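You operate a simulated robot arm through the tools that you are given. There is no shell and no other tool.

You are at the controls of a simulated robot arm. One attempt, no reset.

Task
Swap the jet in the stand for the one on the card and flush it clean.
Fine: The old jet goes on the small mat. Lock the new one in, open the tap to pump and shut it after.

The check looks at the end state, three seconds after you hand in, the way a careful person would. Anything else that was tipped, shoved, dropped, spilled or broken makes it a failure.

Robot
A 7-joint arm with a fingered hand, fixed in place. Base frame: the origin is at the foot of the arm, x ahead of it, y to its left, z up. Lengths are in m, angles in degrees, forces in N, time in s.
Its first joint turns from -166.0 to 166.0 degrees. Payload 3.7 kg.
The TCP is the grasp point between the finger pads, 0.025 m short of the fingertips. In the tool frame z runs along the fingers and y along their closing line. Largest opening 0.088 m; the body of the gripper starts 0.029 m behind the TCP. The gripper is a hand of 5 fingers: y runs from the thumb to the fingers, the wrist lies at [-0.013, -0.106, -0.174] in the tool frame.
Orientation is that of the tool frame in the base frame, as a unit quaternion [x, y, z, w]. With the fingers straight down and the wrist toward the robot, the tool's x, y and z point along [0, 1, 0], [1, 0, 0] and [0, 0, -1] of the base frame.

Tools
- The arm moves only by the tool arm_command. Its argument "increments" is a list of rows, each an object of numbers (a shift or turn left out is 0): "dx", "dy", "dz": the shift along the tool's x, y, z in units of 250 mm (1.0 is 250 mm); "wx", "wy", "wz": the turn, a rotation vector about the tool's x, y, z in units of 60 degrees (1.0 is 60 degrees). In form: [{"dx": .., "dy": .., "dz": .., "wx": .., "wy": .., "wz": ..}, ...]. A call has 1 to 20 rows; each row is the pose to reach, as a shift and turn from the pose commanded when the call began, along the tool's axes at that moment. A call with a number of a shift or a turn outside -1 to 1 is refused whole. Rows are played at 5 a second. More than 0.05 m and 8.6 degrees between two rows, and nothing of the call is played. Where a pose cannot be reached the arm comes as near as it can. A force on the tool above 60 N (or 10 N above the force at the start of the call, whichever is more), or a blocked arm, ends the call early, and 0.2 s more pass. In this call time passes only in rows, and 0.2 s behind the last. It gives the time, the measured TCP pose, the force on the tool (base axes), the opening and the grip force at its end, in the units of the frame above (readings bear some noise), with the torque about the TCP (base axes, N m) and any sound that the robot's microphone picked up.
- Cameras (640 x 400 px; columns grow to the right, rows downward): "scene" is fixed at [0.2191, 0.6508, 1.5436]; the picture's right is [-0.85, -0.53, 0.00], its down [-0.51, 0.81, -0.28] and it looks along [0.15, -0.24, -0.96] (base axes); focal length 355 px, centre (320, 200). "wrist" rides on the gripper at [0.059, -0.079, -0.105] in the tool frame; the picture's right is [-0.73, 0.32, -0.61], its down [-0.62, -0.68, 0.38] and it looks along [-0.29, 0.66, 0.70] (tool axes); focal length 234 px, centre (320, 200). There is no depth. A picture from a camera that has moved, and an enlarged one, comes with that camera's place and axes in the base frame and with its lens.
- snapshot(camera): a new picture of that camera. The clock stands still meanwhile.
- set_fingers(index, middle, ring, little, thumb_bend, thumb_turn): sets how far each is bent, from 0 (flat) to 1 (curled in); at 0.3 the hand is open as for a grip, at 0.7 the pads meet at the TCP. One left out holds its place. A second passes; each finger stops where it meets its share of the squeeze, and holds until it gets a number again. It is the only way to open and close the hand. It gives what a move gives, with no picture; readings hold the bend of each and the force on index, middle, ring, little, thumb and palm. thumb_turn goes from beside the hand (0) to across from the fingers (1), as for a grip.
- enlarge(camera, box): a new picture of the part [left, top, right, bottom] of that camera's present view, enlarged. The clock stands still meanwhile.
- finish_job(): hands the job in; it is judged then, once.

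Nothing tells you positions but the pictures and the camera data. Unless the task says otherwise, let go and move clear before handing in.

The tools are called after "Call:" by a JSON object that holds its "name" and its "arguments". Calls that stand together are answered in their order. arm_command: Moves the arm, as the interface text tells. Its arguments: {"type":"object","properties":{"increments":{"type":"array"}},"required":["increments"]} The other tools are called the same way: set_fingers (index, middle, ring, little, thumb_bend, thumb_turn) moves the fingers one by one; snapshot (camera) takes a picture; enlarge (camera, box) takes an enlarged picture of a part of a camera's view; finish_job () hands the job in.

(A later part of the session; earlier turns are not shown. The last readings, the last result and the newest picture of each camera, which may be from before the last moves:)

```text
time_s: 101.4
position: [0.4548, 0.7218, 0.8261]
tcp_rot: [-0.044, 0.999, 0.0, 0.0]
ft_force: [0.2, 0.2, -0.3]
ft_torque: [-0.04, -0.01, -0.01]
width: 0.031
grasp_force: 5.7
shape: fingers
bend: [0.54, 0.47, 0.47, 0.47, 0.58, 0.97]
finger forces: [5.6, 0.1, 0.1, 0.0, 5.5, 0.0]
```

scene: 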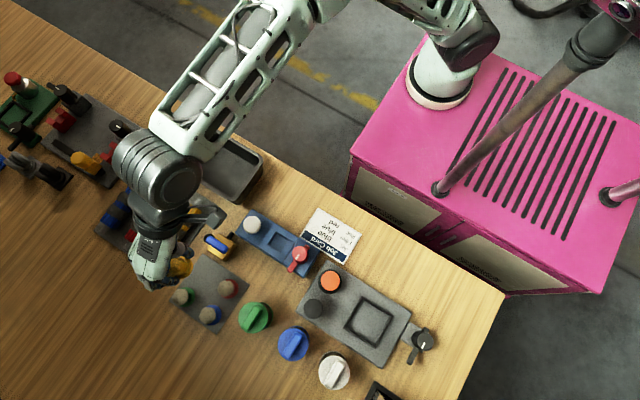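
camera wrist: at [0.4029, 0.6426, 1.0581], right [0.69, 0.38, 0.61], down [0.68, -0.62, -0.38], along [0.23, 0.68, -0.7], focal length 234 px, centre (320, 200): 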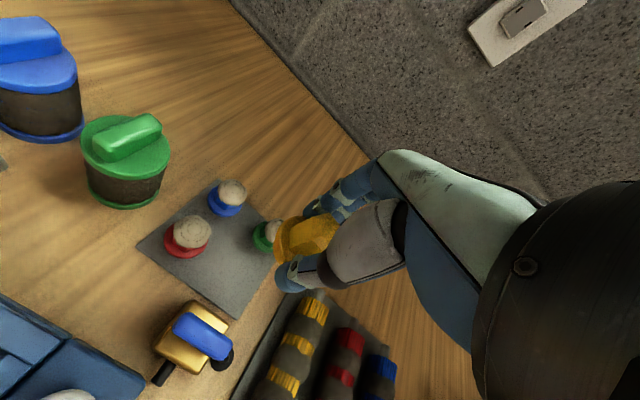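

Call:
{"name": "arm_command", "arguments": {"increments": [{"dz": 0.005}, {"dz": 0.009}]}}

Call:
{"name": "enlarge", "arguments": {"camera": "wrist", "box": [220, 160, 380, 300]}}

```text
time_s: 102.0
position: [0.4549, 0.7224, 0.8255]
tcp_rot: [-0.044, 0.999, 0.0, 0.0]
ft_force: [-0.9, -0.6, 2.6]
ft_torque: [0.0, 0.03, 0.01]
width: 0.0307
grasp_force: 5.6
shape: fingers
bend: [0.54, 0.47, 0.47, 0.47, 0.58, 0.97]
finger forces: [5.6, 0.3, 0.0, 0.0, 6.3, 0.0]
```

```text
2.86 times, centred on (300, 230) of wrist
camera zoom: at [0.4036, 0.6389, 0.9296], right [0.69, 0.38, 0.61], down [0.68, -0.62, -0.38], along [0.23, 0.68, -0.69], focal length 669 px, centre (377, 114)
```

zoom: 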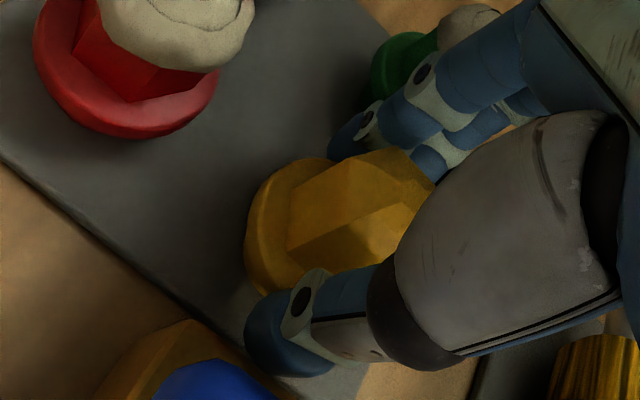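

The jet has touched the mat with light force. I'll release with a small opening and rise straight up.

Call:
{"name": "set_fingers", "arguments": {"index": 0.48, "thumb_bend": 0.51}}

Call:
{"name": "arm_command", "arguments": {"increments": [{"dz": -0.02}, {"dz": -0.04}, {"dz": -0.07}, {"dz": -0.11}, {"dz": -0.16}, {"dz": -0.22}, {"dz": -0.3}, {"dz": -0.38}, {"dz": -0.46}, {"dz": -0.46}]}}

Call:
{"name": "snapshot", "arguments": {"camera": "wrist"}}

Call:
{"name": "enlarge", "arguments": {"camera": "scene", "box": [130, 210, 270, 340]}}

```text
time_s: 103.0
position: [0.4559, 0.7231, 0.8239]
tcp_rot: [-0.044, 0.999, 0.001, 0.0]
ft_force: [0.6, 1.1, -0.3]
ft_torque: [-0.01, -0.02, 0.02]
width: 0.0423
grasp_force: 0.0
shape: fingers
bend: [0.48, 0.47, 0.47, 0.47, 0.51, 0.97]
finger forces: [0.0, 0.1, 0.0, 0.0, 0.0, 0.1]
```

```text
time_s: 105.2
position: [0.453, 0.7217, 0.9425]
tcp_rot: [-0.045, 0.999, 0.0, 0.0]
ft_force: [0.6, 0.3, 0.0]
ft_torque: [-0.01, 0.03, 0.01]
width: 0.0426
grasp_force: 0.1
shape: fingers
bend: [0.48, 0.47, 0.47, 0.47, 0.51, 0.97]
finger forces: [0.1, 0.0, 0.0, 0.0, 0.1, 0.1]
```

```text
taken
camera wrist: at [0.4016, 0.6383, 1.0462], right [0.69, 0.39, 0.61], down [0.68, -0.62, -0.38], along [0.23, 0.68, -0.7], focal length 234 px, centre (320, 200)
```

wrist: 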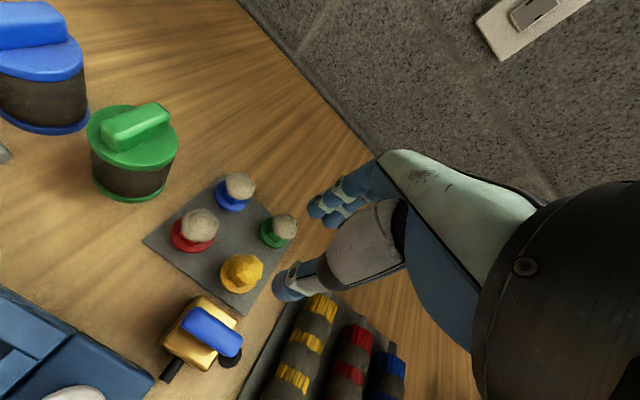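

```text
3.08 times, centred on (200, 275) of scene
camera zoom: at [0.2191, 0.6508, 1.5436], right [-0.85, -0.53, 0.0], down [-0.51, 0.81, -0.28], along [0.15, -0.24, -0.96], focal length 1093 px, centre (689, -31)
```

zoom: 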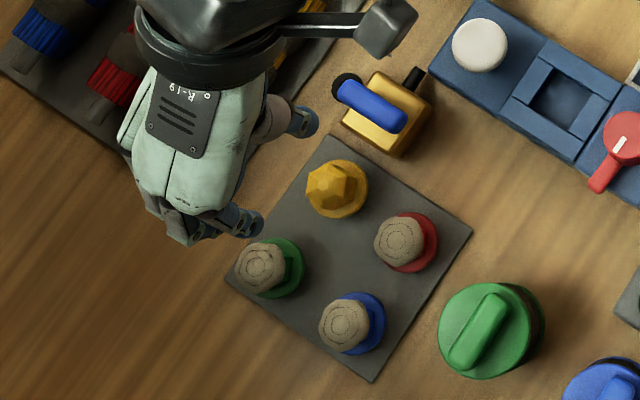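

The old yellow jet stands on the free corner of the mat. Next I'll take the blue jet, so I'll open the hand, set the spare fingers wider and move above it.

Call:
{"name": "set_fingers", "arguments": {"index": 0.43, "thumb_bend": 0.43, "middle": 0.2, "ring": 0.2, "little": 0.2}}

Call:
{"name": "arm_command", "arguments": {"increments": [{"dx": 0.055, "dy": 0.068}, {"dx": 0.11, "dy": 0.137}, {"dx": 0.166, "dy": 0.205}, {"dx": 0.221, "dy": 0.274}, {"dx": 0.221, "dy": 0.274}]}}

Call:
{"name": "enlarge", "arguments": {"camera": "wrist", "box": [160, 180, 360, 340]}}

Call:
{"name": "enlarge", "arguments": {"camera": "scene", "box": [130, 210, 270, 340]}}

```text
time_s: 106.2
position: [0.4519, 0.7212, 0.9418]
tcp_rot: [-0.043, 0.999, 0.001, 0.0]
ft_force: [0.5, 0.4, -0.4]
ft_torque: [0.01, -0.02, -0.02]
width: 0.0562
grasp_force: 0.0
shape: fingers
bend: [0.43, 0.2, 0.2, 0.2, 0.43, 0.97]
finger forces: [0.0, 0.0, 0.0, 0.0, 0.0, 0.0]
```

```text
time_s: 107.4
position: [0.3945, 0.7878, 0.9387]
tcp_rot: [-0.043, 0.999, 0.001, 0.0]
ft_force: [-0.6, 0.9, -0.2]
ft_torque: [0.0, 0.0, 0.0]
width: 0.0569
grasp_force: 0.0
shape: fingers
bend: [0.43, 0.2, 0.2, 0.2, 0.43, 0.97]
finger forces: [0.1, 0.0, 0.0, 0.0, 0.0, 0.1]
```

```text
2.50 times, centred on (260, 260) of wrist
camera zoom: at [0.3422, 0.7035, 1.0445], right [0.69, 0.38, 0.61], down [0.68, -0.62, -0.38], along [0.23, 0.68, -0.7], focal length 585 px, centre (470, 50)
```

zoom: 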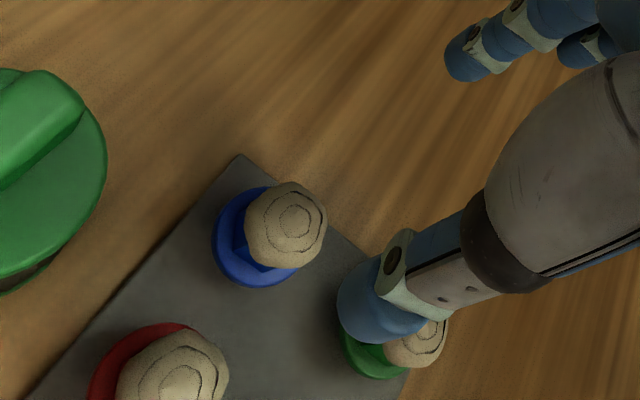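

```text
3.08 times, centred on (200, 275) of scene
camera zoom: at [0.2191, 0.6508, 1.5436], right [-0.85, -0.53, 0.0], down [-0.51, 0.81, -0.28], along [0.15, -0.24, -0.96], focal length 1093 px, centre (689, -31)
```

zoom: 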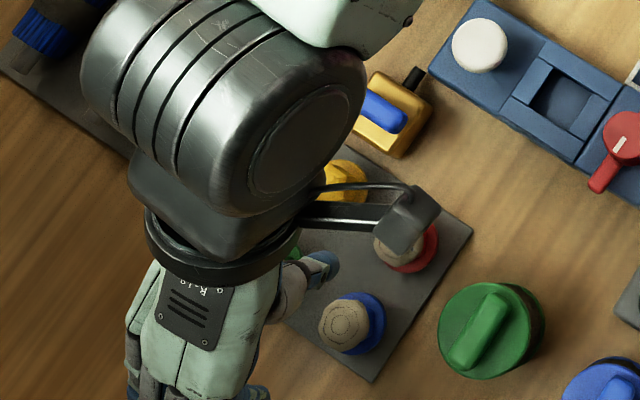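

Call:
{"name": "arm_command", "arguments": {"increments": [{"dx": 0.012, "dy": -0.003}, {"dx": 0.024, "dy": -0.006}, {"dx": 0.024, "dy": -0.006}]}}

Call:
{"name": "enlarge", "arguments": {"camera": "wrist", "box": [190, 190, 310, 300]}}

```text
time_s: 108.2
position: [0.3889, 0.7836, 0.9398]
tcp_rot: [-0.044, 0.999, 0.001, 0.0]
ft_force: [-0.6, 0.1, 0.2]
ft_torque: [0.02, -0.01, -0.01]
width: 0.0568
grasp_force: 0.0
shape: fingers
bend: [0.43, 0.2, 0.2, 0.2, 0.43, 0.97]
finger forces: [0.0, 0.1, 0.0, 0.0, 0.1, 0.0]
```

```text
3.64 times, centred on (250, 245) of wrist
camera zoom: at [0.3368, 0.701, 1.0448], right [0.69, 0.39, 0.61], down [0.68, -0.62, -0.38], along [0.23, 0.68, -0.7], focal length 852 px, centre (574, 36)
```

zoom: 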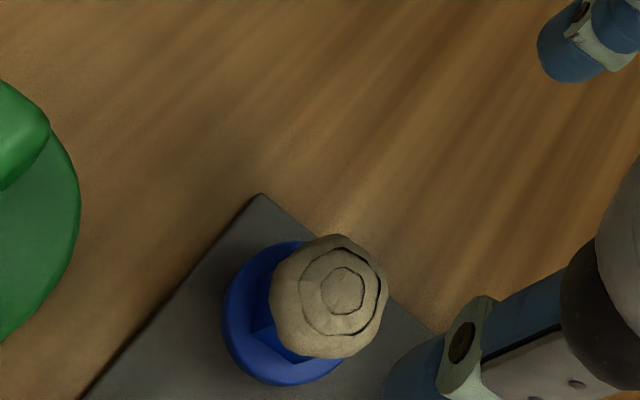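

The hand is centred over the blue jet to within about 2 mm. I'll narrow the jaws slightly so the thumb clears the red jet, then descend.

Call:
{"name": "set_fingers", "arguments": {"index": 0.45, "thumb_bend": 0.46}}

Call:
{"name": "arm_command", "arguments": {"increments": [{"dy": 0.003, "dz": 0.08}, {"dy": 0.006, "dz": 0.16}, {"dy": 0.006, "dz": 0.24}, {"dy": 0.006, "dz": 0.31}, {"dy": 0.006, "dz": 0.36}, {"dy": 0.006, "dz": 0.4}, {"dy": 0.006, "dz": 0.43}, {"dy": 0.006, "dz": 0.447}, {"dy": 0.006, "dz": 0.447}]}}

Call:
{"name": "enlarge", "arguments": {"camera": "wrist", "box": [220, 160, 400, 320]}}

Call:
{"name": "enlarge", "arguments": {"camera": "scene", "box": [130, 210, 270, 340]}}

```text
time_s: 109.2
position: [0.3891, 0.783, 0.9391]
tcp_rot: [-0.044, 0.999, 0.001, 0.0]
ft_force: [-0.7, -0.2, 1.0]
ft_torque: [0.01, 0.03, -0.04]
width: 0.0523
grasp_force: 0.1
shape: fingers
bend: [0.45, 0.2, 0.2, 0.2, 0.46, 0.97]
finger forces: [0.0, 0.1, 0.0, 0.1, 0.0, 0.1]
```

```text
time_s: 111.2
position: [0.3876, 0.7866, 0.8269]
tcp_rot: [-0.043, 0.999, 0.001, 0.0]
ft_force: [-0.3, -0.5, 0.0]
ft_torque: [0.02, 0.02, 0.02]
width: 0.052
grasp_force: 0.1
shape: fingers
bend: [0.45, 0.2, 0.2, 0.2, 0.46, 0.97]
finger forces: [0.0, 0.1, 0.0, 0.0, 0.1, 0.0]
```

```text
2.50 times, centred on (310, 240) of wrist
camera zoom: at [0.3365, 0.7031, 0.932], right [0.69, 0.38, 0.61], down [0.68, -0.62, -0.38], along [0.23, 0.68, -0.7], focal length 585 px, centre (345, 100)
```

zoom: 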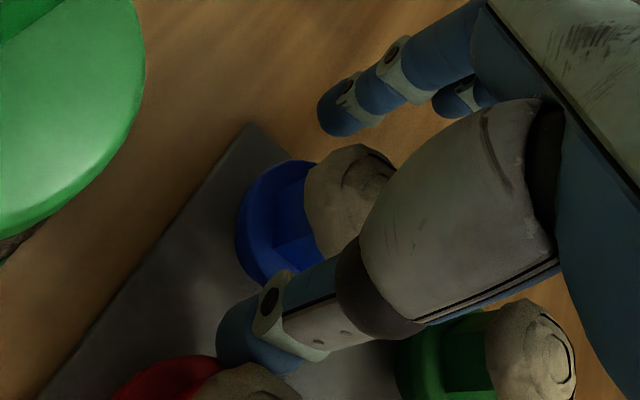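

```text
3.08 times, centred on (200, 275) of scene
camera zoom: at [0.2191, 0.6508, 1.5436], right [-0.85, -0.53, 0.0], down [-0.51, 0.81, -0.28], along [0.15, -0.24, -0.96], focal length 1093 px, centre (689, -31)
```

zoom: 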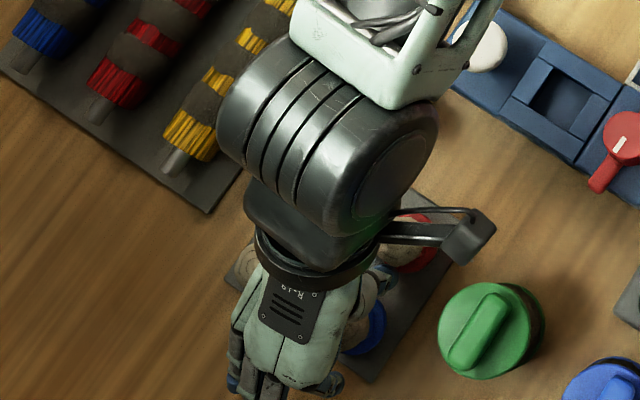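

Call:
{"name": "set_fingers", "arguments": {"index": 0.56, "thumb_bend": 0.58}}

Call:
{"name": "enlarge", "arguments": {"camera": "wrist", "box": [220, 160, 400, 320]}}

```text
time_s: 112.2
position: [0.3886, 0.7861, 0.8276]
tcp_rot: [-0.043, 0.999, 0.002, -0.001]
ft_force: [-0.2, -0.6, -0.3]
ft_torque: [-0.03, 0.01, 0.0]
width: 0.0313
grasp_force: 0.6
shape: fingers
bend: [0.54, 0.2, 0.2, 0.2, 0.55, 0.97]
finger forces: [0.8, 0.0, 0.0, 0.1, 0.8, 0.1]
```

```text
2.50 times, centred on (310, 240) of wrist
camera zoom: at [0.3365, 0.703, 0.9322], right [0.69, 0.38, 0.61], down [0.68, -0.62, -0.38], along [0.23, 0.68, -0.7], focal length 585 px, centre (345, 100)
```

zoom: 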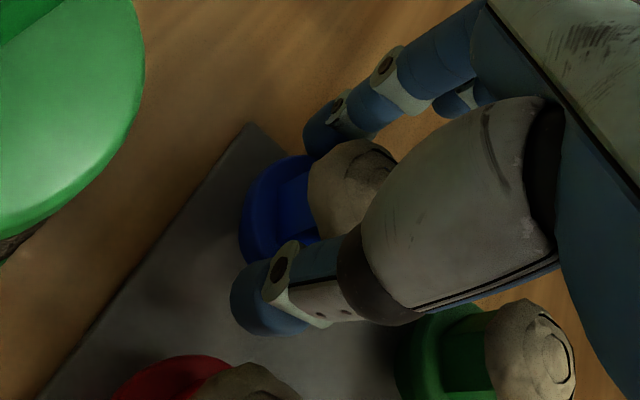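

Call:
{"name": "set_fingers", "arguments": {"index": 0.64, "thumb_bend": 0.66}}

Call:
{"name": "arm_command", "arguments": {"increments": [{"dz": -0.012}, {"dz": -0.025}, {"dz": -0.045}, {"dz": -0.07}, {"dz": -0.11}, {"dz": -0.16}, {"dz": -0.22}, {"dz": -0.3}, {"dz": -0.38}, {"dz": -0.46}, {"dz": -0.5}, {"dz": -0.5}]}}

Call:
{"name": "snapshot", "arguments": {"camera": "wrist"}}

Call:
{"name": "enlarge", "arguments": {"camera": "scene", "box": [130, 210, 270, 340]}}

```text
time_s: 113.2
position: [0.3871, 0.7866, 0.8274]
tcp_rot: [-0.043, 0.999, 0.001, 0.001]
ft_force: [-0.2, 0.5, 2.2]
ft_torque: [-0.01, 0.02, 0.02]
width: 0.0287
grasp_force: 4.2
shape: fingers
bend: [0.55, 0.2, 0.2, 0.2, 0.58, 0.97]
finger forces: [4.9, 0.0, 0.0, 0.1, 5.0, 0.0]
```

```text
time_s: 115.8
position: [0.3879, 0.7861, 0.9524]
tcp_rot: [-0.044, 0.999, 0.001, 0.0]
ft_force: [0.2, -0.1, -0.2]
ft_torque: [-0.01, 0.02, -0.02]
width: 0.0096
grasp_force: 0.1
shape: fingers
bend: [0.64, 0.2, 0.2, 0.2, 0.66, 0.97]
finger forces: [0.0, 0.0, 0.1, 0.0, 0.0, 0.1]
```

```text
taken
camera wrist: at [0.337, 0.7024, 1.0583], right [0.69, 0.38, 0.61], down [0.68, -0.62, -0.38], along [0.23, 0.68, -0.7], focal length 234 px, centre (320, 200)
```

wrist: 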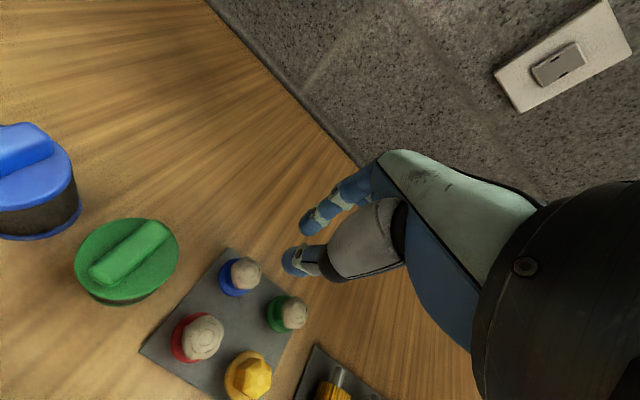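

```text
3.08 times, centred on (200, 275) of scene
camera zoom: at [0.2191, 0.6508, 1.5436], right [-0.85, -0.53, 0.0], down [-0.51, 0.81, -0.28], along [0.15, -0.24, -0.96], focal length 1093 px, centre (689, -31)
```

zoom: 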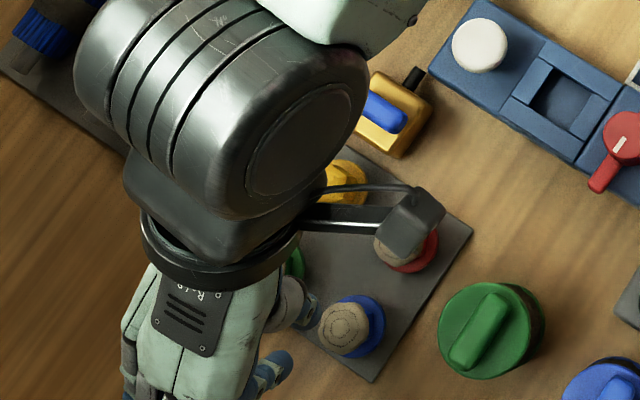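

The grip slipped off the tapered top, and the blue jet stayed standing on the mat. I'll re-grip a few millimetres lower.

Call:
{"name": "set_fingers", "arguments": {"index": 0.45, "thumb_bend": 0.46}}

Call:
{"name": "enlarge", "arguments": {"camera": "wrist", "box": [190, 210, 310, 320]}}

```text
time_s: 116.8
position: [0.3873, 0.7852, 0.9531]
tcp_rot: [-0.044, 0.999, 0.002, -0.001]
ft_force: [0.1, 0.3, -0.3]
ft_torque: [0.03, 0.01, 0.01]
width: 0.051
grasp_force: 0.1
shape: fingers
bend: [0.45, 0.2, 0.2, 0.2, 0.46, 0.97]
finger forces: [0.0, 0.0, 0.0, 0.1, 0.0, 0.0]
```

```text
3.64 times, centred on (250, 265) of wrist
camera zoom: at [0.3369, 0.7024, 1.0581], right [0.69, 0.38, 0.61], down [0.68, -0.62, -0.38], along [0.23, 0.68, -0.7], focal length 852 px, centre (574, -36)
```

zoom: 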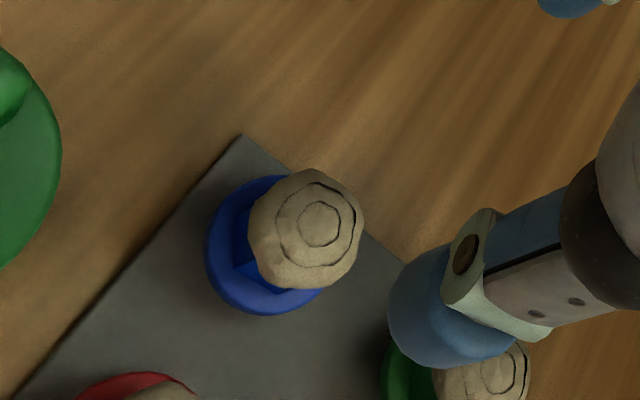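

Call:
{"name": "arm_command", "arguments": {"increments": [{"dy": 0.003, "dz": 0.08}, {"dy": 0.004, "dz": 0.16}, {"dy": 0.004, "dz": 0.24}, {"dy": 0.004, "dz": 0.32}, {"dy": 0.004, "dz": 0.39}, {"dy": 0.004, "dz": 0.45}, {"dy": 0.004, "dz": 0.49}, {"dy": 0.004, "dz": 0.516}, {"dy": 0.004, "dz": 0.516}]}}

Call:
{"name": "set_fingers", "arguments": {"index": 0.55, "thumb_bend": 0.57}}

Call:
{"name": "enlarge", "arguments": {"camera": "wrist", "box": [220, 160, 400, 320]}}

```text
time_s: 118.8
position: [0.3887, 0.7889, 0.823]
tcp_rot: [-0.044, 0.999, 0.0, 0.001]
ft_force: [0.2, -0.4, 0.0]
ft_torque: [-0.01, 0.02, 0.01]
width: 0.0513
grasp_force: 0.0
shape: fingers
bend: [0.45, 0.2, 0.2, 0.2, 0.46, 0.97]
finger forces: [0.1, 0.0, 0.0, 0.0, 0.0, 0.2]
```

```text
time_s: 119.8
position: [0.3873, 0.787, 0.8231]
tcp_rot: [-0.044, 0.999, 0.001, 0.0]
ft_force: [0.3, -0.1, -0.3]
ft_torque: [0.01, -0.01, -0.01]
width: 0.0326
grasp_force: 0.7
shape: fingers
bend: [0.54, 0.2, 0.2, 0.2, 0.55, 0.97]
finger forces: [0.6, 0.1, 0.0, 0.0, 0.8, 0.0]
```

```text
2.50 times, centred on (310, 240) of wrist
camera zoom: at [0.337, 0.7042, 0.929], right [0.69, 0.38, 0.61], down [0.68, -0.62, -0.38], along [0.23, 0.68, -0.7], focal length 585 px, centre (345, 100)
```

zoom: 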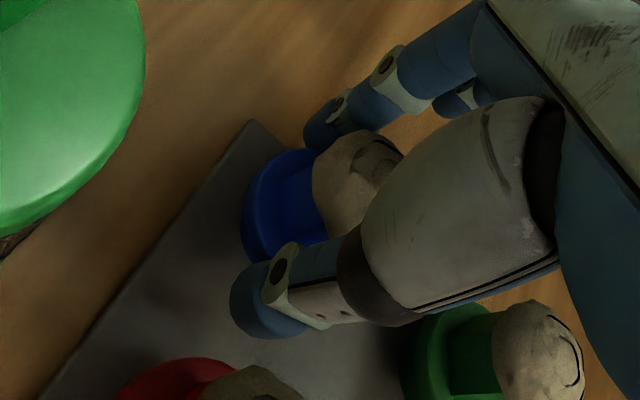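

Call:
{"name": "set_fingers", "arguments": {"index": 0.66, "thumb_bend": 0.68}}

Call:
{"name": "arm_command", "arguments": {"increments": [{"dz": -0.008}, {"dz": -0.016}, {"dz": -0.026}, {"dz": -0.036}]}}

Call:
{"name": "enlarge", "arguments": {"camera": "wrist", "box": [220, 160, 400, 320]}}

```text
time_s: 120.8
position: [0.389, 0.7872, 0.8249]
tcp_rot: [-0.043, 0.999, 0.001, 0.0]
ft_force: [0.6, -0.8, -0.1]
ft_torque: [0.01, -0.01, 0.01]
width: 0.0293
grasp_force: 6.0
shape: fingers
bend: [0.55, 0.2, 0.2, 0.2, 0.59, 0.97]
finger forces: [6.3, 0.0, 0.0, 0.0, 6.3, 0.0]
```

```text
time_s: 121.8
position: [0.3894, 0.7859, 0.8338]
tcp_rot: [-0.043, 0.999, 0.0, 0.0]
ft_force: [-0.3, 0.7, -0.7]
ft_torque: [-0.01, -0.02, 0.02]
width: 0.0292
grasp_force: 5.8
shape: fingers
bend: [0.55, 0.2, 0.2, 0.2, 0.59, 0.97]
finger forces: [6.4, 0.0, 0.0, 0.0, 6.2, 0.1]
```

```text
2.50 times, centred on (310, 240) of wrist
camera zoom: at [0.3379, 0.7031, 0.9377], right [0.69, 0.38, 0.61], down [0.68, -0.62, -0.38], along [0.23, 0.68, -0.7], focal length 585 px, centre (345, 100)
```

zoom: 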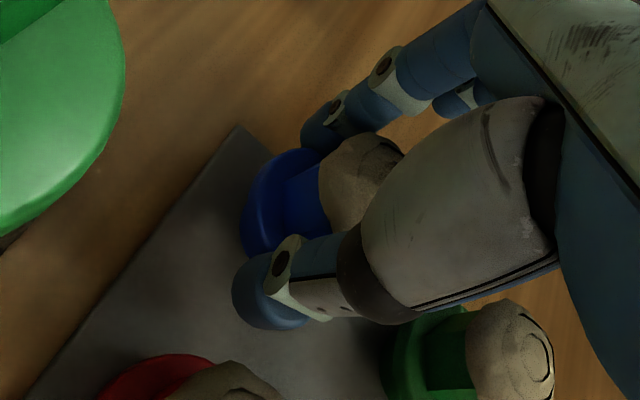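

The blue jet holds firmly this time. I'll lift it clear and carry it over the stand.

Call:
{"name": "arm_command", "arguments": {"increments": [{"dz": -0.05}, {"dz": -0.1}, {"dz": -0.16}, {"dz": -0.23}, {"dz": -0.31}, {"dz": -0.39}, {"dz": -0.46}, {"dz": -0.49}, {"dz": -0.49}]}}

Call:
{"name": "arm_command", "arguments": {"increments": [{"dx": 0.008, "dy": -0.1}, {"dx": 0.02, "dy": -0.2}, {"dx": 0.03, "dy": -0.3}, {"dx": 0.04, "dy": -0.4}, {"dx": 0.045, "dy": -0.5}, {"dx": 0.05, "dy": -0.6}, {"dx": 0.055, "dy": -0.7}, {"dx": 0.058, "dy": -0.75}, {"dx": 0.058, "dy": -0.75}]}}

Call:
{"name": "snapshot", "arguments": {"camera": "wrist"}}

Call:
{"name": "enlarge", "arguments": {"camera": "scene", "box": [170, 190, 330, 340]}}

```text
time_s: 123.8
position: [0.3893, 0.7859, 0.9553]
tcp_rot: [-0.043, 0.999, 0.001, 0.0]
ft_force: [0.5, -0.1, -0.9]
ft_torque: [-0.02, -0.01, -0.02]
width: 0.0292
grasp_force: 6.9
shape: fingers
bend: [0.55, 0.2, 0.2, 0.2, 0.59, 0.97]
finger forces: [6.3, 0.1, 0.0, 0.1, 6.1, 0.0]
```

```text
time_s: 125.8
position: [0.3907, 0.6002, 0.9559]
tcp_rot: [-0.045, 0.999, 0.001, 0.0]
ft_force: [0.1, -1.1, -0.3]
ft_torque: [0.01, 0.0, -0.02]
width: 0.0289
grasp_force: 6.3
shape: fingers
bend: [0.55, 0.2, 0.2, 0.2, 0.59, 0.97]
finger forces: [6.4, 0.0, 0.1, 0.0, 6.1, 0.0]
```

```text
taken
camera wrist: at [0.3385, 0.5169, 1.0601], right [0.69, 0.38, 0.61], down [0.68, -0.62, -0.38], along [0.23, 0.68, -0.69], focal length 234 px, centre (320, 200)
```

wrist: 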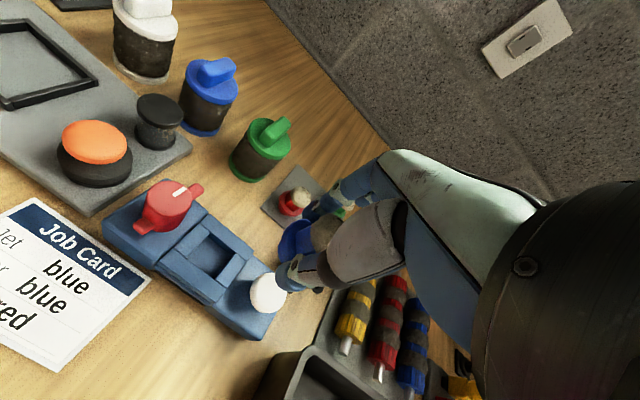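

```text
2.67 times, centred on (250, 265) of scene
camera zoom: at [0.2191, 0.6508, 1.5436], right [-0.85, -0.53, 0.0], down [-0.51, 0.81, -0.28], along [0.15, -0.24, -0.96], focal length 947 px, centre (507, 27)
```

zoom: 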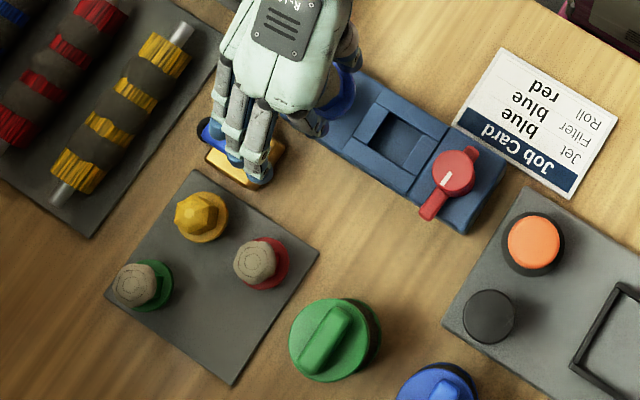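

Call:
{"name": "enlarge", "arguments": {"camera": "wrist", "box": [100, 170, 300, 340]}}

```text
2.35 times, centred on (200, 255) of wrist
camera zoom: at [0.3385, 0.5169, 1.0601], right [0.69, 0.38, 0.61], down [0.68, -0.62, -0.38], along [0.23, 0.68, -0.69], focal length 551 px, centre (602, 71)
```

zoom: 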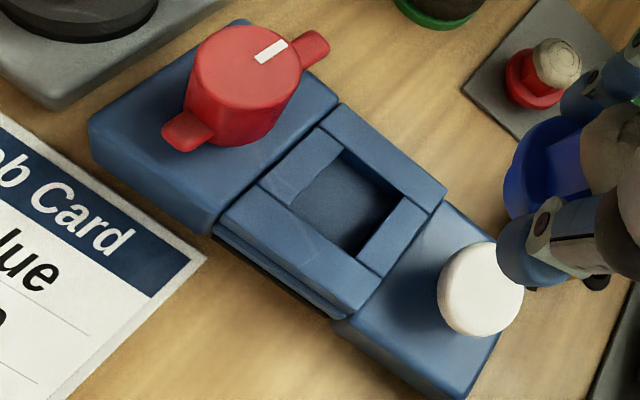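

The seat frame is centred at about (0.3555, 0.5976). I'll shift the blue jet over it and verify before lowering.

Call:
{"name": "arm_command", "arguments": {"increments": [{"dx": 0.045}, {"dx": 0.09}, {"dx": 0.137}, {"dx": 0.137}]}}

Call:
{"name": "enlarge", "arguments": {"camera": "wrist", "box": [160, 170, 360, 330]}}

Call:
{"name": "enlarge", "arguments": {"camera": "scene", "box": [200, 190, 330, 290]}}

```text
time_s: 126.8
position: [0.3571, 0.5985, 0.9551]
tcp_rot: [-0.043, 0.999, 0.001, 0.0]
ft_force: [0.5, -1.2, -0.7]
ft_torque: [0.0, -0.01, -0.04]
width: 0.0291
grasp_force: 6.9
shape: fingers
bend: [0.55, 0.2, 0.2, 0.2, 0.59, 0.97]
finger forces: [6.3, 0.0, 0.0, 0.1, 6.1, 0.0]
```

```text
2.50 times, centred on (260, 250) of wrist
camera zoom: at [0.3044, 0.5144, 1.0611], right [0.69, 0.38, 0.61], down [0.68, -0.62, -0.38], along [0.23, 0.68, -0.7], focal length 585 px, centre (470, 75)
```

zoom: 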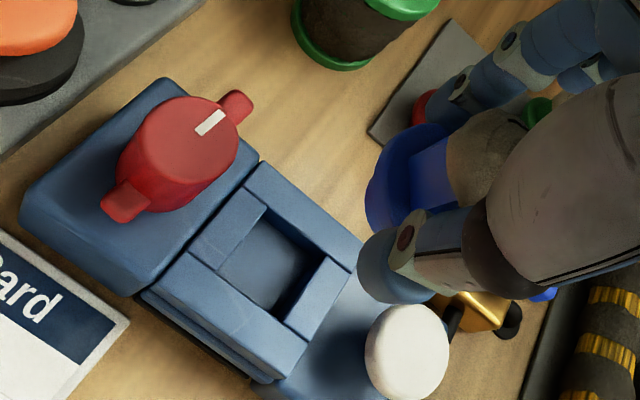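

```text
4.00 times, centred on (265, 240) of scene
camera zoom: at [0.2191, 0.6508, 1.5436], right [-0.85, -0.53, 0.0], down [-0.51, 0.81, -0.28], along [0.15, -0.24, -0.96], focal length 1421 px, centre (540, 40)
```

zoom: 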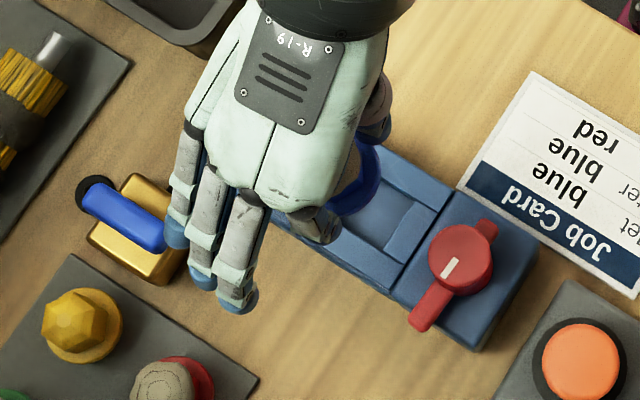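

Call:
{"name": "arm_command", "arguments": {"increments": [{"dy": -0.003, "dz": 0.07}, {"dy": -0.006, "dz": 0.14}, {"dy": -0.006, "dz": 0.21}, {"dy": -0.006, "dz": 0.28}, {"dy": -0.006, "dz": 0.33}, {"dy": -0.006, "dz": 0.36}, {"dy": -0.006, "dz": 0.372}, {"dy": -0.006, "dz": 0.372}]}}

Call:
{"name": "enlarge", "arguments": {"camera": "wrist", "box": [200, 150, 380, 310]}}

Call:
{"name": "enlarge", "arguments": {"camera": "scene", "box": [220, 200, 330, 280]}}

```text
time_s: 128.6
position: [0.3548, 0.5936, 0.8621]
tcp_rot: [-0.044, 0.999, 0.002, 0.0]
ft_force: [0.5, -0.6, -0.2]
ft_torque: [0.03, 0.01, -0.02]
width: 0.029
grasp_force: 5.9
shape: fingers
bend: [0.55, 0.2, 0.2, 0.2, 0.59, 0.97]
finger forces: [6.3, 0.0, 0.0, 0.0, 6.0, 0.1]
```

```text
2.50 times, centred on (290, 230) of wrist
camera zoom: at [0.3041, 0.5107, 0.9674], right [0.69, 0.38, 0.61], down [0.68, -0.62, -0.38], along [0.23, 0.68, -0.7], focal length 585 px, centre (395, 125)
```

zoom: 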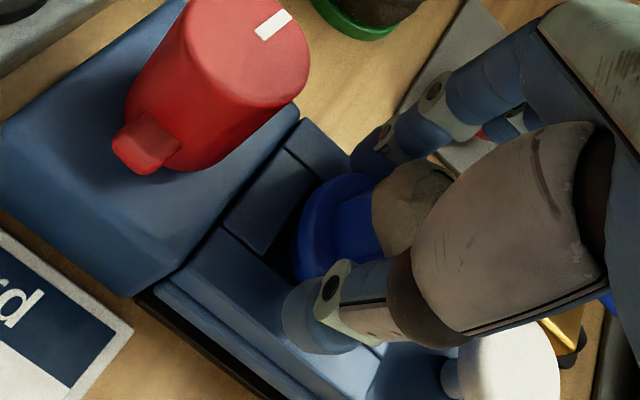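

```text
5.00 times, centred on (275, 240) of scene
camera zoom: at [0.2191, 0.6508, 1.5436], right [-0.85, -0.53, 0.0], down [-0.51, 0.81, -0.28], along [0.15, -0.24, -0.96], focal length 1776 px, centre (545, 0)
```

zoom: 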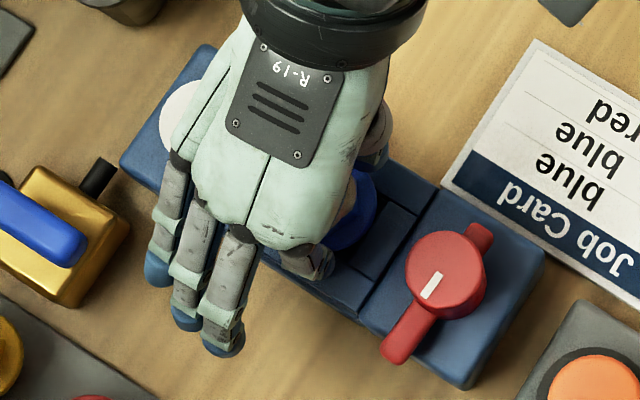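

Call:
{"name": "arm_command", "arguments": {"increments": [{"dy": 0.004}, {"dy": 0.008, "dx": -0.003}]}}

Call:
{"name": "arm_command", "arguments": {"increments": [{"dy": 0.0}, {"dy": 0.0}]}}

Call:
{"name": "arm_command", "arguments": {"increments": [{"dy": 0.0}, {"dy": 0.0}]}}

```text
time_s: 129.2
position: [0.3576, 0.5957, 0.8632]
tcp_rot: [-0.043, 0.999, 0.001, 0.0]
ft_force: [0.0, -0.3, -0.4]
ft_torque: [0.02, -0.01, -0.01]
width: 0.0287
grasp_force: 6.4
shape: fingers
bend: [0.55, 0.2, 0.2, 0.2, 0.59, 0.97]
finger forces: [6.3, 0.0, 0.1, 0.1, 6.1, 0.1]
```

```text
time_s: 129.8
position: [0.3563, 0.5975, 0.8629]
tcp_rot: [-0.044, 0.999, 0.001, 0.0]
ft_force: [0.8, -0.9, -0.9]
ft_torque: [0.0, 0.03, -0.01]
width: 0.0288
grasp_force: 6.0
shape: fingers
bend: [0.55, 0.2, 0.2, 0.2, 0.59, 0.97]
finger forces: [6.3, 0.0, 0.0, 0.1, 6.1, 0.0]
```

```text
time_s: 130.4
position: [0.3568, 0.597, 0.8617]
tcp_rot: [-0.043, 0.999, 0.001, -0.001]
ft_force: [0.0, 0.0, 0.2]
ft_torque: [-0.01, 0.0, 0.02]
width: 0.0289
grasp_force: 6.4
shape: fingers
bend: [0.55, 0.2, 0.2, 0.2, 0.59, 0.97]
finger forces: [6.3, 0.1, 0.0, 0.0, 6.2, 0.0]
```

Call:
{"name": "arm_command", "arguments": {"increments": [{"dz": 0.006}, {"dz": 0.012}, {"dz": 0.018}]}}

Call:
{"name": "arm_command", "arguments": {"increments": [{"dz": 0.004}, {"dz": 0.008}]}}

```text
time_s: 131.2
position: [0.3567, 0.5978, 0.8559]
tcp_rot: [-0.043, 0.999, 0.001, 0.0]
ft_force: [0.6, 0.1, -0.8]
ft_torque: [-0.01, 0.0, 0.01]
width: 0.0289
grasp_force: 6.3
shape: fingers
bend: [0.55, 0.2, 0.2, 0.2, 0.59, 0.97]
finger forces: [6.2, 0.0, 0.0, 0.1, 6.1, 0.0]
```

```text
time_s: 131.8
position: [0.3574, 0.5963, 0.8559]
tcp_rot: [-0.044, 0.999, 0.0, 0.0]
ft_force: [0.0, 0.0, -0.6]
ft_torque: [-0.01, 0.0, 0.0]
width: 0.0289
grasp_force: 6.5
shape: fingers
bend: [0.55, 0.2, 0.2, 0.2, 0.59, 0.97]
finger forces: [6.3, 0.1, 0.1, 0.0, 6.0, 0.0]
```

Call:
{"name": "arm_command", "arguments": {"increments": [{"dz": 0.004}, {"dz": 0.008}]}}

Call:
{"name": "arm_command", "arguments": {"increments": [{"dz": 0.004}, {"dz": 0.008}]}}

Call:
{"name": "enlarge", "arguments": {"camera": "wrist", "box": [200, 150, 380, 310]}}

```text
time_s: 132.4
position: [0.3577, 0.5958, 0.8534]
tcp_rot: [-0.044, 0.999, 0.001, -0.001]
ft_force: [0.2, -0.7, 3.5]
ft_torque: [0.1, 0.07, 0.02]
width: 0.029
grasp_force: 8.7
shape: fingers
bend: [0.55, 0.2, 0.2, 0.2, 0.59, 0.97]
finger forces: [11.1, 0.1, 0.1, 0.0, 6.5, 0.0]
```

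```text
time_s: 133.0
position: [0.3574, 0.5971, 0.853]
tcp_rot: [-0.044, 0.999, 0.003, 0.0]
ft_force: [-0.2, -1.9, 21.7]
ft_torque: [0.47, 0.26, 0.0]
width: 0.0287
grasp_force: 18.5
shape: fingers
bend: [0.56, 0.2, 0.2, 0.2, 0.59, 0.97]
finger forces: [29.5, 0.0, 0.0, 0.0, 7.4, 0.0]
```

```text
2.50 times, centred on (290, 230) of wrist
camera zoom: at [0.3056, 0.5131, 0.9585], right [0.69, 0.38, 0.61], down [0.68, -0.62, -0.39], along [0.23, 0.68, -0.69], focal length 585 px, centre (395, 125)
```

zoom: 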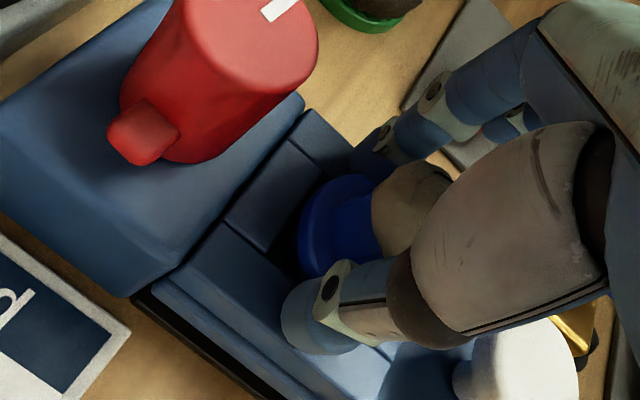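

That pressed harder than I want, so I'm easing off upward straight away.

Call:
{"name": "arm_command", "arguments": {"increments": [{"dz": -0.006}, {"dz": -0.012}]}}

Call:
{"name": "enlarge", "arguments": {"camera": "wrist", "box": [230, 160, 330, 250]}}

Call:
{"name": "enlarge", "arguments": {"camera": "scene", "box": [240, 210, 310, 270]}}

```text
time_s: 133.6
position: [0.3566, 0.5971, 0.8543]
tcp_rot: [-0.045, 0.999, 0.0, 0.0]
ft_force: [1.5, 0.7, 8.3]
ft_torque: [0.27, 0.09, -0.03]
width: 0.0289
grasp_force: 10.2
shape: fingers
bend: [0.55, 0.2, 0.2, 0.2, 0.59, 0.97]
finger forces: [14.5, 0.0, 0.0, 0.0, 5.8, 0.0]
```

```text
4.44 times, centred on (280, 205) of wrist
camera zoom: at [0.3054, 0.5129, 0.9593], right [0.69, 0.39, 0.61], down [0.68, -0.62, -0.38], along [0.23, 0.68, -0.7], focal length 1041 px, centre (498, 178)
```

zoom: 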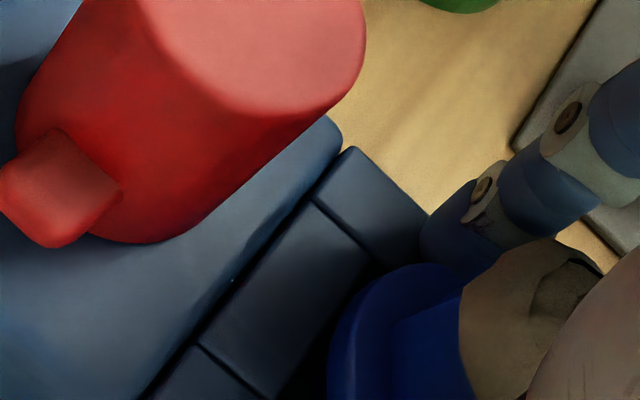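

```text
6.67 times, centred on (275, 240) of scene
camera zoom: at [0.2191, 0.6508, 1.5436], right [-0.85, -0.53, 0.0], down [-0.51, 0.81, -0.28], along [0.15, -0.24, -0.96], focal length 2368 px, centre (620, -67)
```

zoom: 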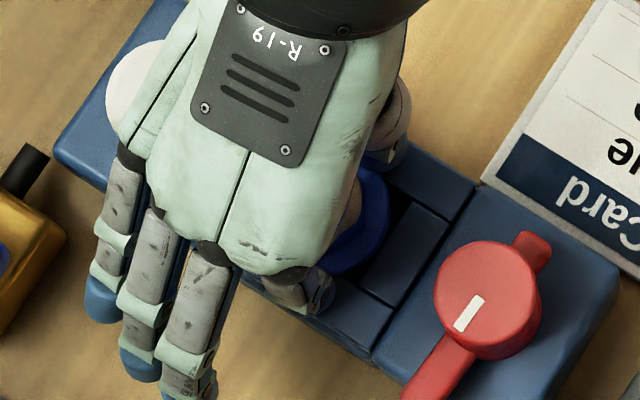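

The jet sits about 3 mm too far in +x in my grip, so the rim is touching unevenly. I'll lift a few millimetres, shift −x and lower again.

Call:
{"name": "arm_command", "arguments": {"increments": [{"dz": -0.012}, {"dz": -0.024}]}}

Call:
{"name": "arm_command", "arguments": {"increments": [{"dx": 0.006}, {"dx": 0.011}, {"dx": 0.011}]}}

Call:
{"name": "enlarge", "arguments": {"camera": "wrist", "box": [230, 160, 330, 250]}}

Call:
{"name": "enlarge", "arguments": {"camera": "scene", "box": [240, 210, 310, 270]}}

```text
time_s: 134.2
position: [0.357, 0.597, 0.8609]
tcp_rot: [-0.045, 0.999, 0.0, 0.0]
ft_force: [0.3, -0.1, -0.3]
ft_torque: [-0.02, 0.0, 0.0]
width: 0.0288
grasp_force: 6.1
shape: fingers
bend: [0.55, 0.2, 0.2, 0.2, 0.59, 0.97]
finger forces: [6.3, 0.0, 0.0, 0.0, 6.2, 0.1]
```

```text
time_s: 135.0
position: [0.3534, 0.596, 0.8622]
tcp_rot: [-0.043, 0.999, 0.001, 0.0]
ft_force: [0.6, -0.6, -1.1]
ft_torque: [0.01, 0.0, 0.01]
width: 0.0288
grasp_force: 6.9
shape: fingers
bend: [0.55, 0.2, 0.2, 0.2, 0.59, 0.97]
finger forces: [6.3, 0.0, 0.0, 0.0, 6.1, 0.1]
```

```text
4.44 times, centred on (280, 205) of wrist
camera zoom: at [0.302, 0.5129, 0.9661], right [0.69, 0.38, 0.61], down [0.68, -0.62, -0.38], along [0.23, 0.68, -0.7], focal length 1041 px, centre (498, 178)
```

zoom: 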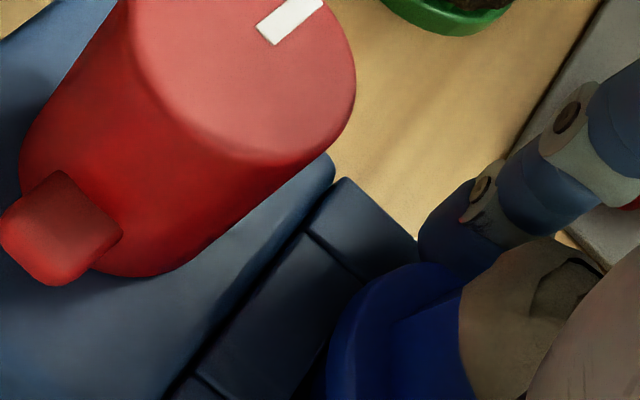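

```text
6.67 times, centred on (275, 240) of scene
camera zoom: at [0.2191, 0.6508, 1.5436], right [-0.85, -0.53, 0.0], down [-0.51, 0.81, -0.28], along [0.15, -0.24, -0.96], focal length 2368 px, centre (620, -67)
```

zoom: 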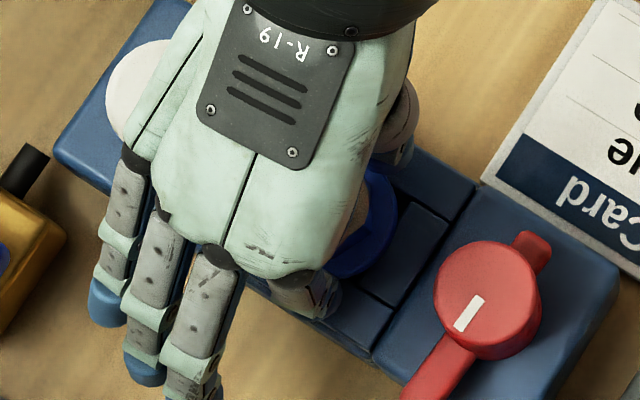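

Call:
{"name": "arm_command", "arguments": {"increments": [{"dz": 0.007}, {"dz": 0.014}, {"dz": 0.02}]}}

Call:
{"name": "arm_command", "arguments": {"increments": [{"dz": 0.003}, {"dz": 0.005}]}}

```text
time_s: 135.8
position: [0.354, 0.5951, 0.8552]
tcp_rot: [-0.043, 0.999, 0.0, 0.0]
ft_force: [0.3, -0.4, -0.8]
ft_torque: [-0.02, 0.01, 0.03]
width: 0.0287
grasp_force: 6.8
shape: fingers
bend: [0.55, 0.2, 0.2, 0.2, 0.59, 0.97]
finger forces: [6.3, 0.0, 0.1, 0.0, 6.2, 0.0]
```

```text
time_s: 136.4
position: [0.3532, 0.596, 0.8547]
tcp_rot: [-0.044, 0.999, 0.001, 0.0]
ft_force: [-0.6, -0.9, -0.5]
ft_torque: [0.01, -0.03, 0.01]
width: 0.0286
grasp_force: 6.6
shape: fingers
bend: [0.55, 0.2, 0.2, 0.2, 0.59, 0.97]
finger forces: [6.5, 0.1, 0.0, 0.1, 6.2, 0.1]
```

Call:
{"name": "arm_command", "arguments": {"increments": [{"dz": 0.003}, {"dz": 0.005}]}}

Call:
{"name": "arm_command", "arguments": {"increments": [{"dz": 0.002}, {"dz": 0.004}]}}

```text
time_s: 137.0
position: [0.3536, 0.5963, 0.853]
tcp_rot: [-0.044, 0.999, 0.001, 0.0]
ft_force: [-0.3, 1.4, 3.6]
ft_torque: [0.15, 0.03, -0.03]
width: 0.0287
grasp_force: 8.1
shape: fingers
bend: [0.55, 0.2, 0.2, 0.2, 0.59, 0.97]
finger forces: [9.9, 0.0, 0.0, 0.0, 5.7, 0.0]
```

```text
time_s: 137.6
position: [0.3548, 0.5954, 0.8537]
tcp_rot: [-0.045, 0.999, 0.002, 0.001]
ft_force: [-0.6, 0.5, 16.0]
ft_torque: [0.4, 0.25, 0.02]
width: 0.0288
grasp_force: 14.3
shape: fingers
bend: [0.55, 0.2, 0.2, 0.2, 0.59, 0.97]
finger forces: [22.4, 0.0, 0.1, 0.0, 5.8, 0.1]
```

The load path shows the flange rim touching the seat at one edge, which means the jet is slightly tilted in the grip. It's centred on the seat, so I'll ease the load and release it to settle flat.

Call:
{"name": "arm_command", "arguments": {"increments": [{"dz": -0.003}, {"dz": -0.005}]}}

Call:
{"name": "set_fingers", "arguments": {"index": 0.5, "thumb_bend": 0.53}}

Call:
{"name": "enlarge", "arguments": {"camera": "wrist", "box": [220, 150, 360, 270]}}

```text
time_s: 138.2
position: [0.354, 0.5956, 0.8544]
tcp_rot: [-0.044, 0.999, 0.001, 0.0]
ft_force: [-1.3, 0.6, 17.3]
ft_torque: [0.48, 0.25, -0.02]
width: 0.029
grasp_force: 14.9
shape: fingers
bend: [0.54, 0.2, 0.2, 0.2, 0.59, 0.97]
finger forces: [23.5, 0.0, 0.0, 0.0, 5.7, 0.0]
```

```text
time_s: 139.2
position: [0.3544, 0.5947, 0.854]
tcp_rot: [-0.045, 0.999, 0.001, 0.0]
ft_force: [-3.6, -2.8, 19.6]
ft_torque: [0.37, 0.33, 0.13]
width: 0.0338
grasp_force: 9.3
shape: fingers
bend: [0.54, 0.2, 0.2, 0.2, 0.53, 0.97]
finger forces: [19.3, 0.1, 0.0, 0.0, 0.1, 0.0]
```

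```text
3.33 times, centred on (290, 210) of wrist
camera zoom: at [0.3029, 0.5117, 0.9589], right [0.69, 0.38, 0.61], down [0.68, -0.62, -0.38], along [0.23, 0.68, -0.69], focal length 781 px, centre (420, 167)
```

zoom: 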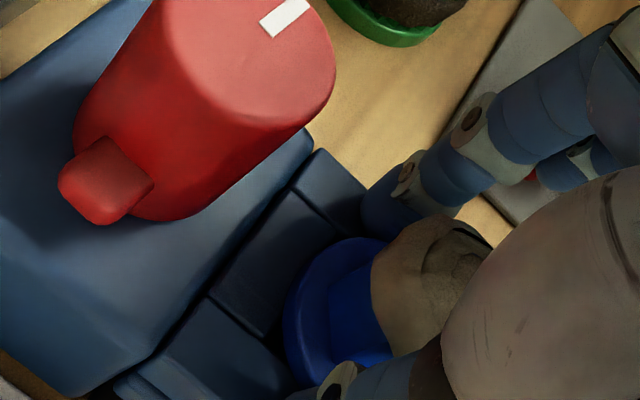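

Call:
{"name": "arm_command", "arguments": {"increments": [{"dz": -0.006}, {"dz": -0.012}]}}

Call:
{"name": "enlarge", "arguments": {"camera": "wrist", "box": [220, 150, 360, 270]}}

```text
time_s: 139.8
position: [0.3551, 0.5969, 0.8558]
tcp_rot: [-0.044, 0.999, 0.0, 0.001]
ft_force: [-0.5, 0.6, 1.0]
ft_torque: [0.0, -0.01, -0.04]
width: 0.038
grasp_force: 0.0
shape: fingers
bend: [0.5, 0.2, 0.2, 0.2, 0.53, 0.97]
finger forces: [0.0, 0.1, 0.0, 0.0, 0.2, 0.0]
```

```text
3.33 times, centred on (290, 210) of wrist
camera zoom: at [0.3033, 0.5128, 0.961], right [0.69, 0.39, 0.61], down [0.68, -0.62, -0.38], along [0.23, 0.68, -0.7], focal length 781 px, centre (420, 167)
```

zoom: 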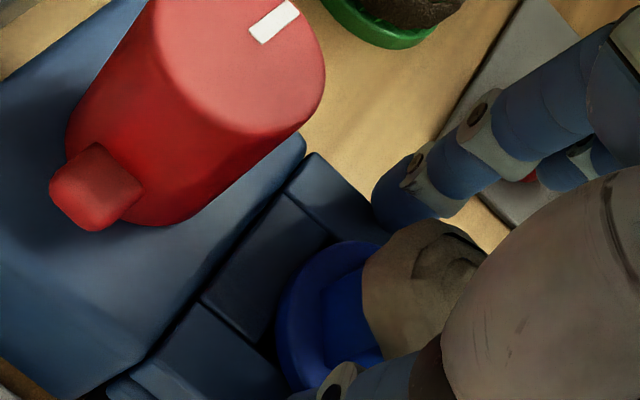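

Call:
{"name": "arm_command", "arguments": {"increments": [{"dz": -0.015}, {"dz": -0.03}, {"dz": -0.05}, {"dz": -0.08}, {"dz": -0.12}, {"dz": -0.18}, {"dz": -0.26}, {"dz": -0.34}, {"dz": -0.38}, {"dz": -0.38}]}}

Call:
{"name": "enlarge", "arguments": {"camera": "wrist", "box": [180, 180, 340, 310]}}

Call:
{"name": "enlarge", "arguments": {"camera": "scene", "box": [230, 210, 320, 280]}}

```text
time_s: 142.0
position: [0.3559, 0.5947, 0.9523]
tcp_rot: [-0.046, 0.999, 0.001, 0.0]
ft_force: [0.4, 0.1, 0.3]
ft_torque: [-0.01, 0.07, -0.01]
width: 0.0382
grasp_force: 0.0
shape: fingers
bend: [0.5, 0.2, 0.2, 0.2, 0.53, 0.97]
finger forces: [0.0, 0.1, 0.0, 0.1, 0.0, 0.0]
```

```text
3.08 times, centred on (260, 245) of wrist
camera zoom: at [0.3033, 0.5112, 1.0571], right [0.69, 0.39, 0.61], down [0.68, -0.62, -0.38], along [0.23, 0.68, -0.7], focal length 720 px, centre (505, 62)
```

zoom: 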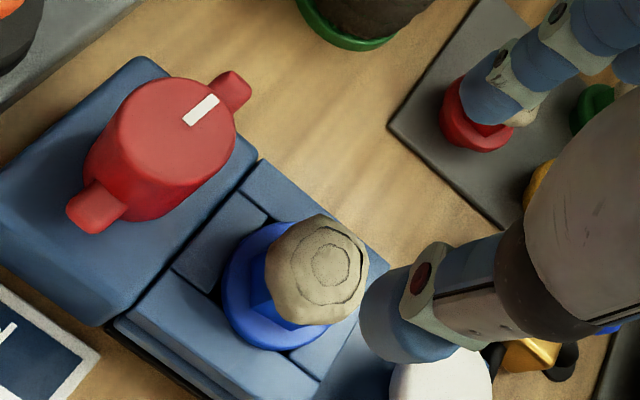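

```text
5.71 times, centred on (275, 245) of scene
camera zoom: at [0.2191, 0.6508, 1.5436], right [-0.85, -0.53, 0.0], down [-0.51, 0.81, -0.28], along [0.15, -0.24, -0.96], focal length 2030 px, centre (577, -57)
```

zoom: 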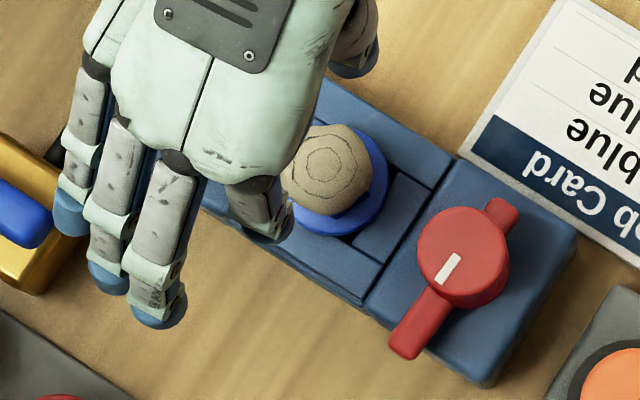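

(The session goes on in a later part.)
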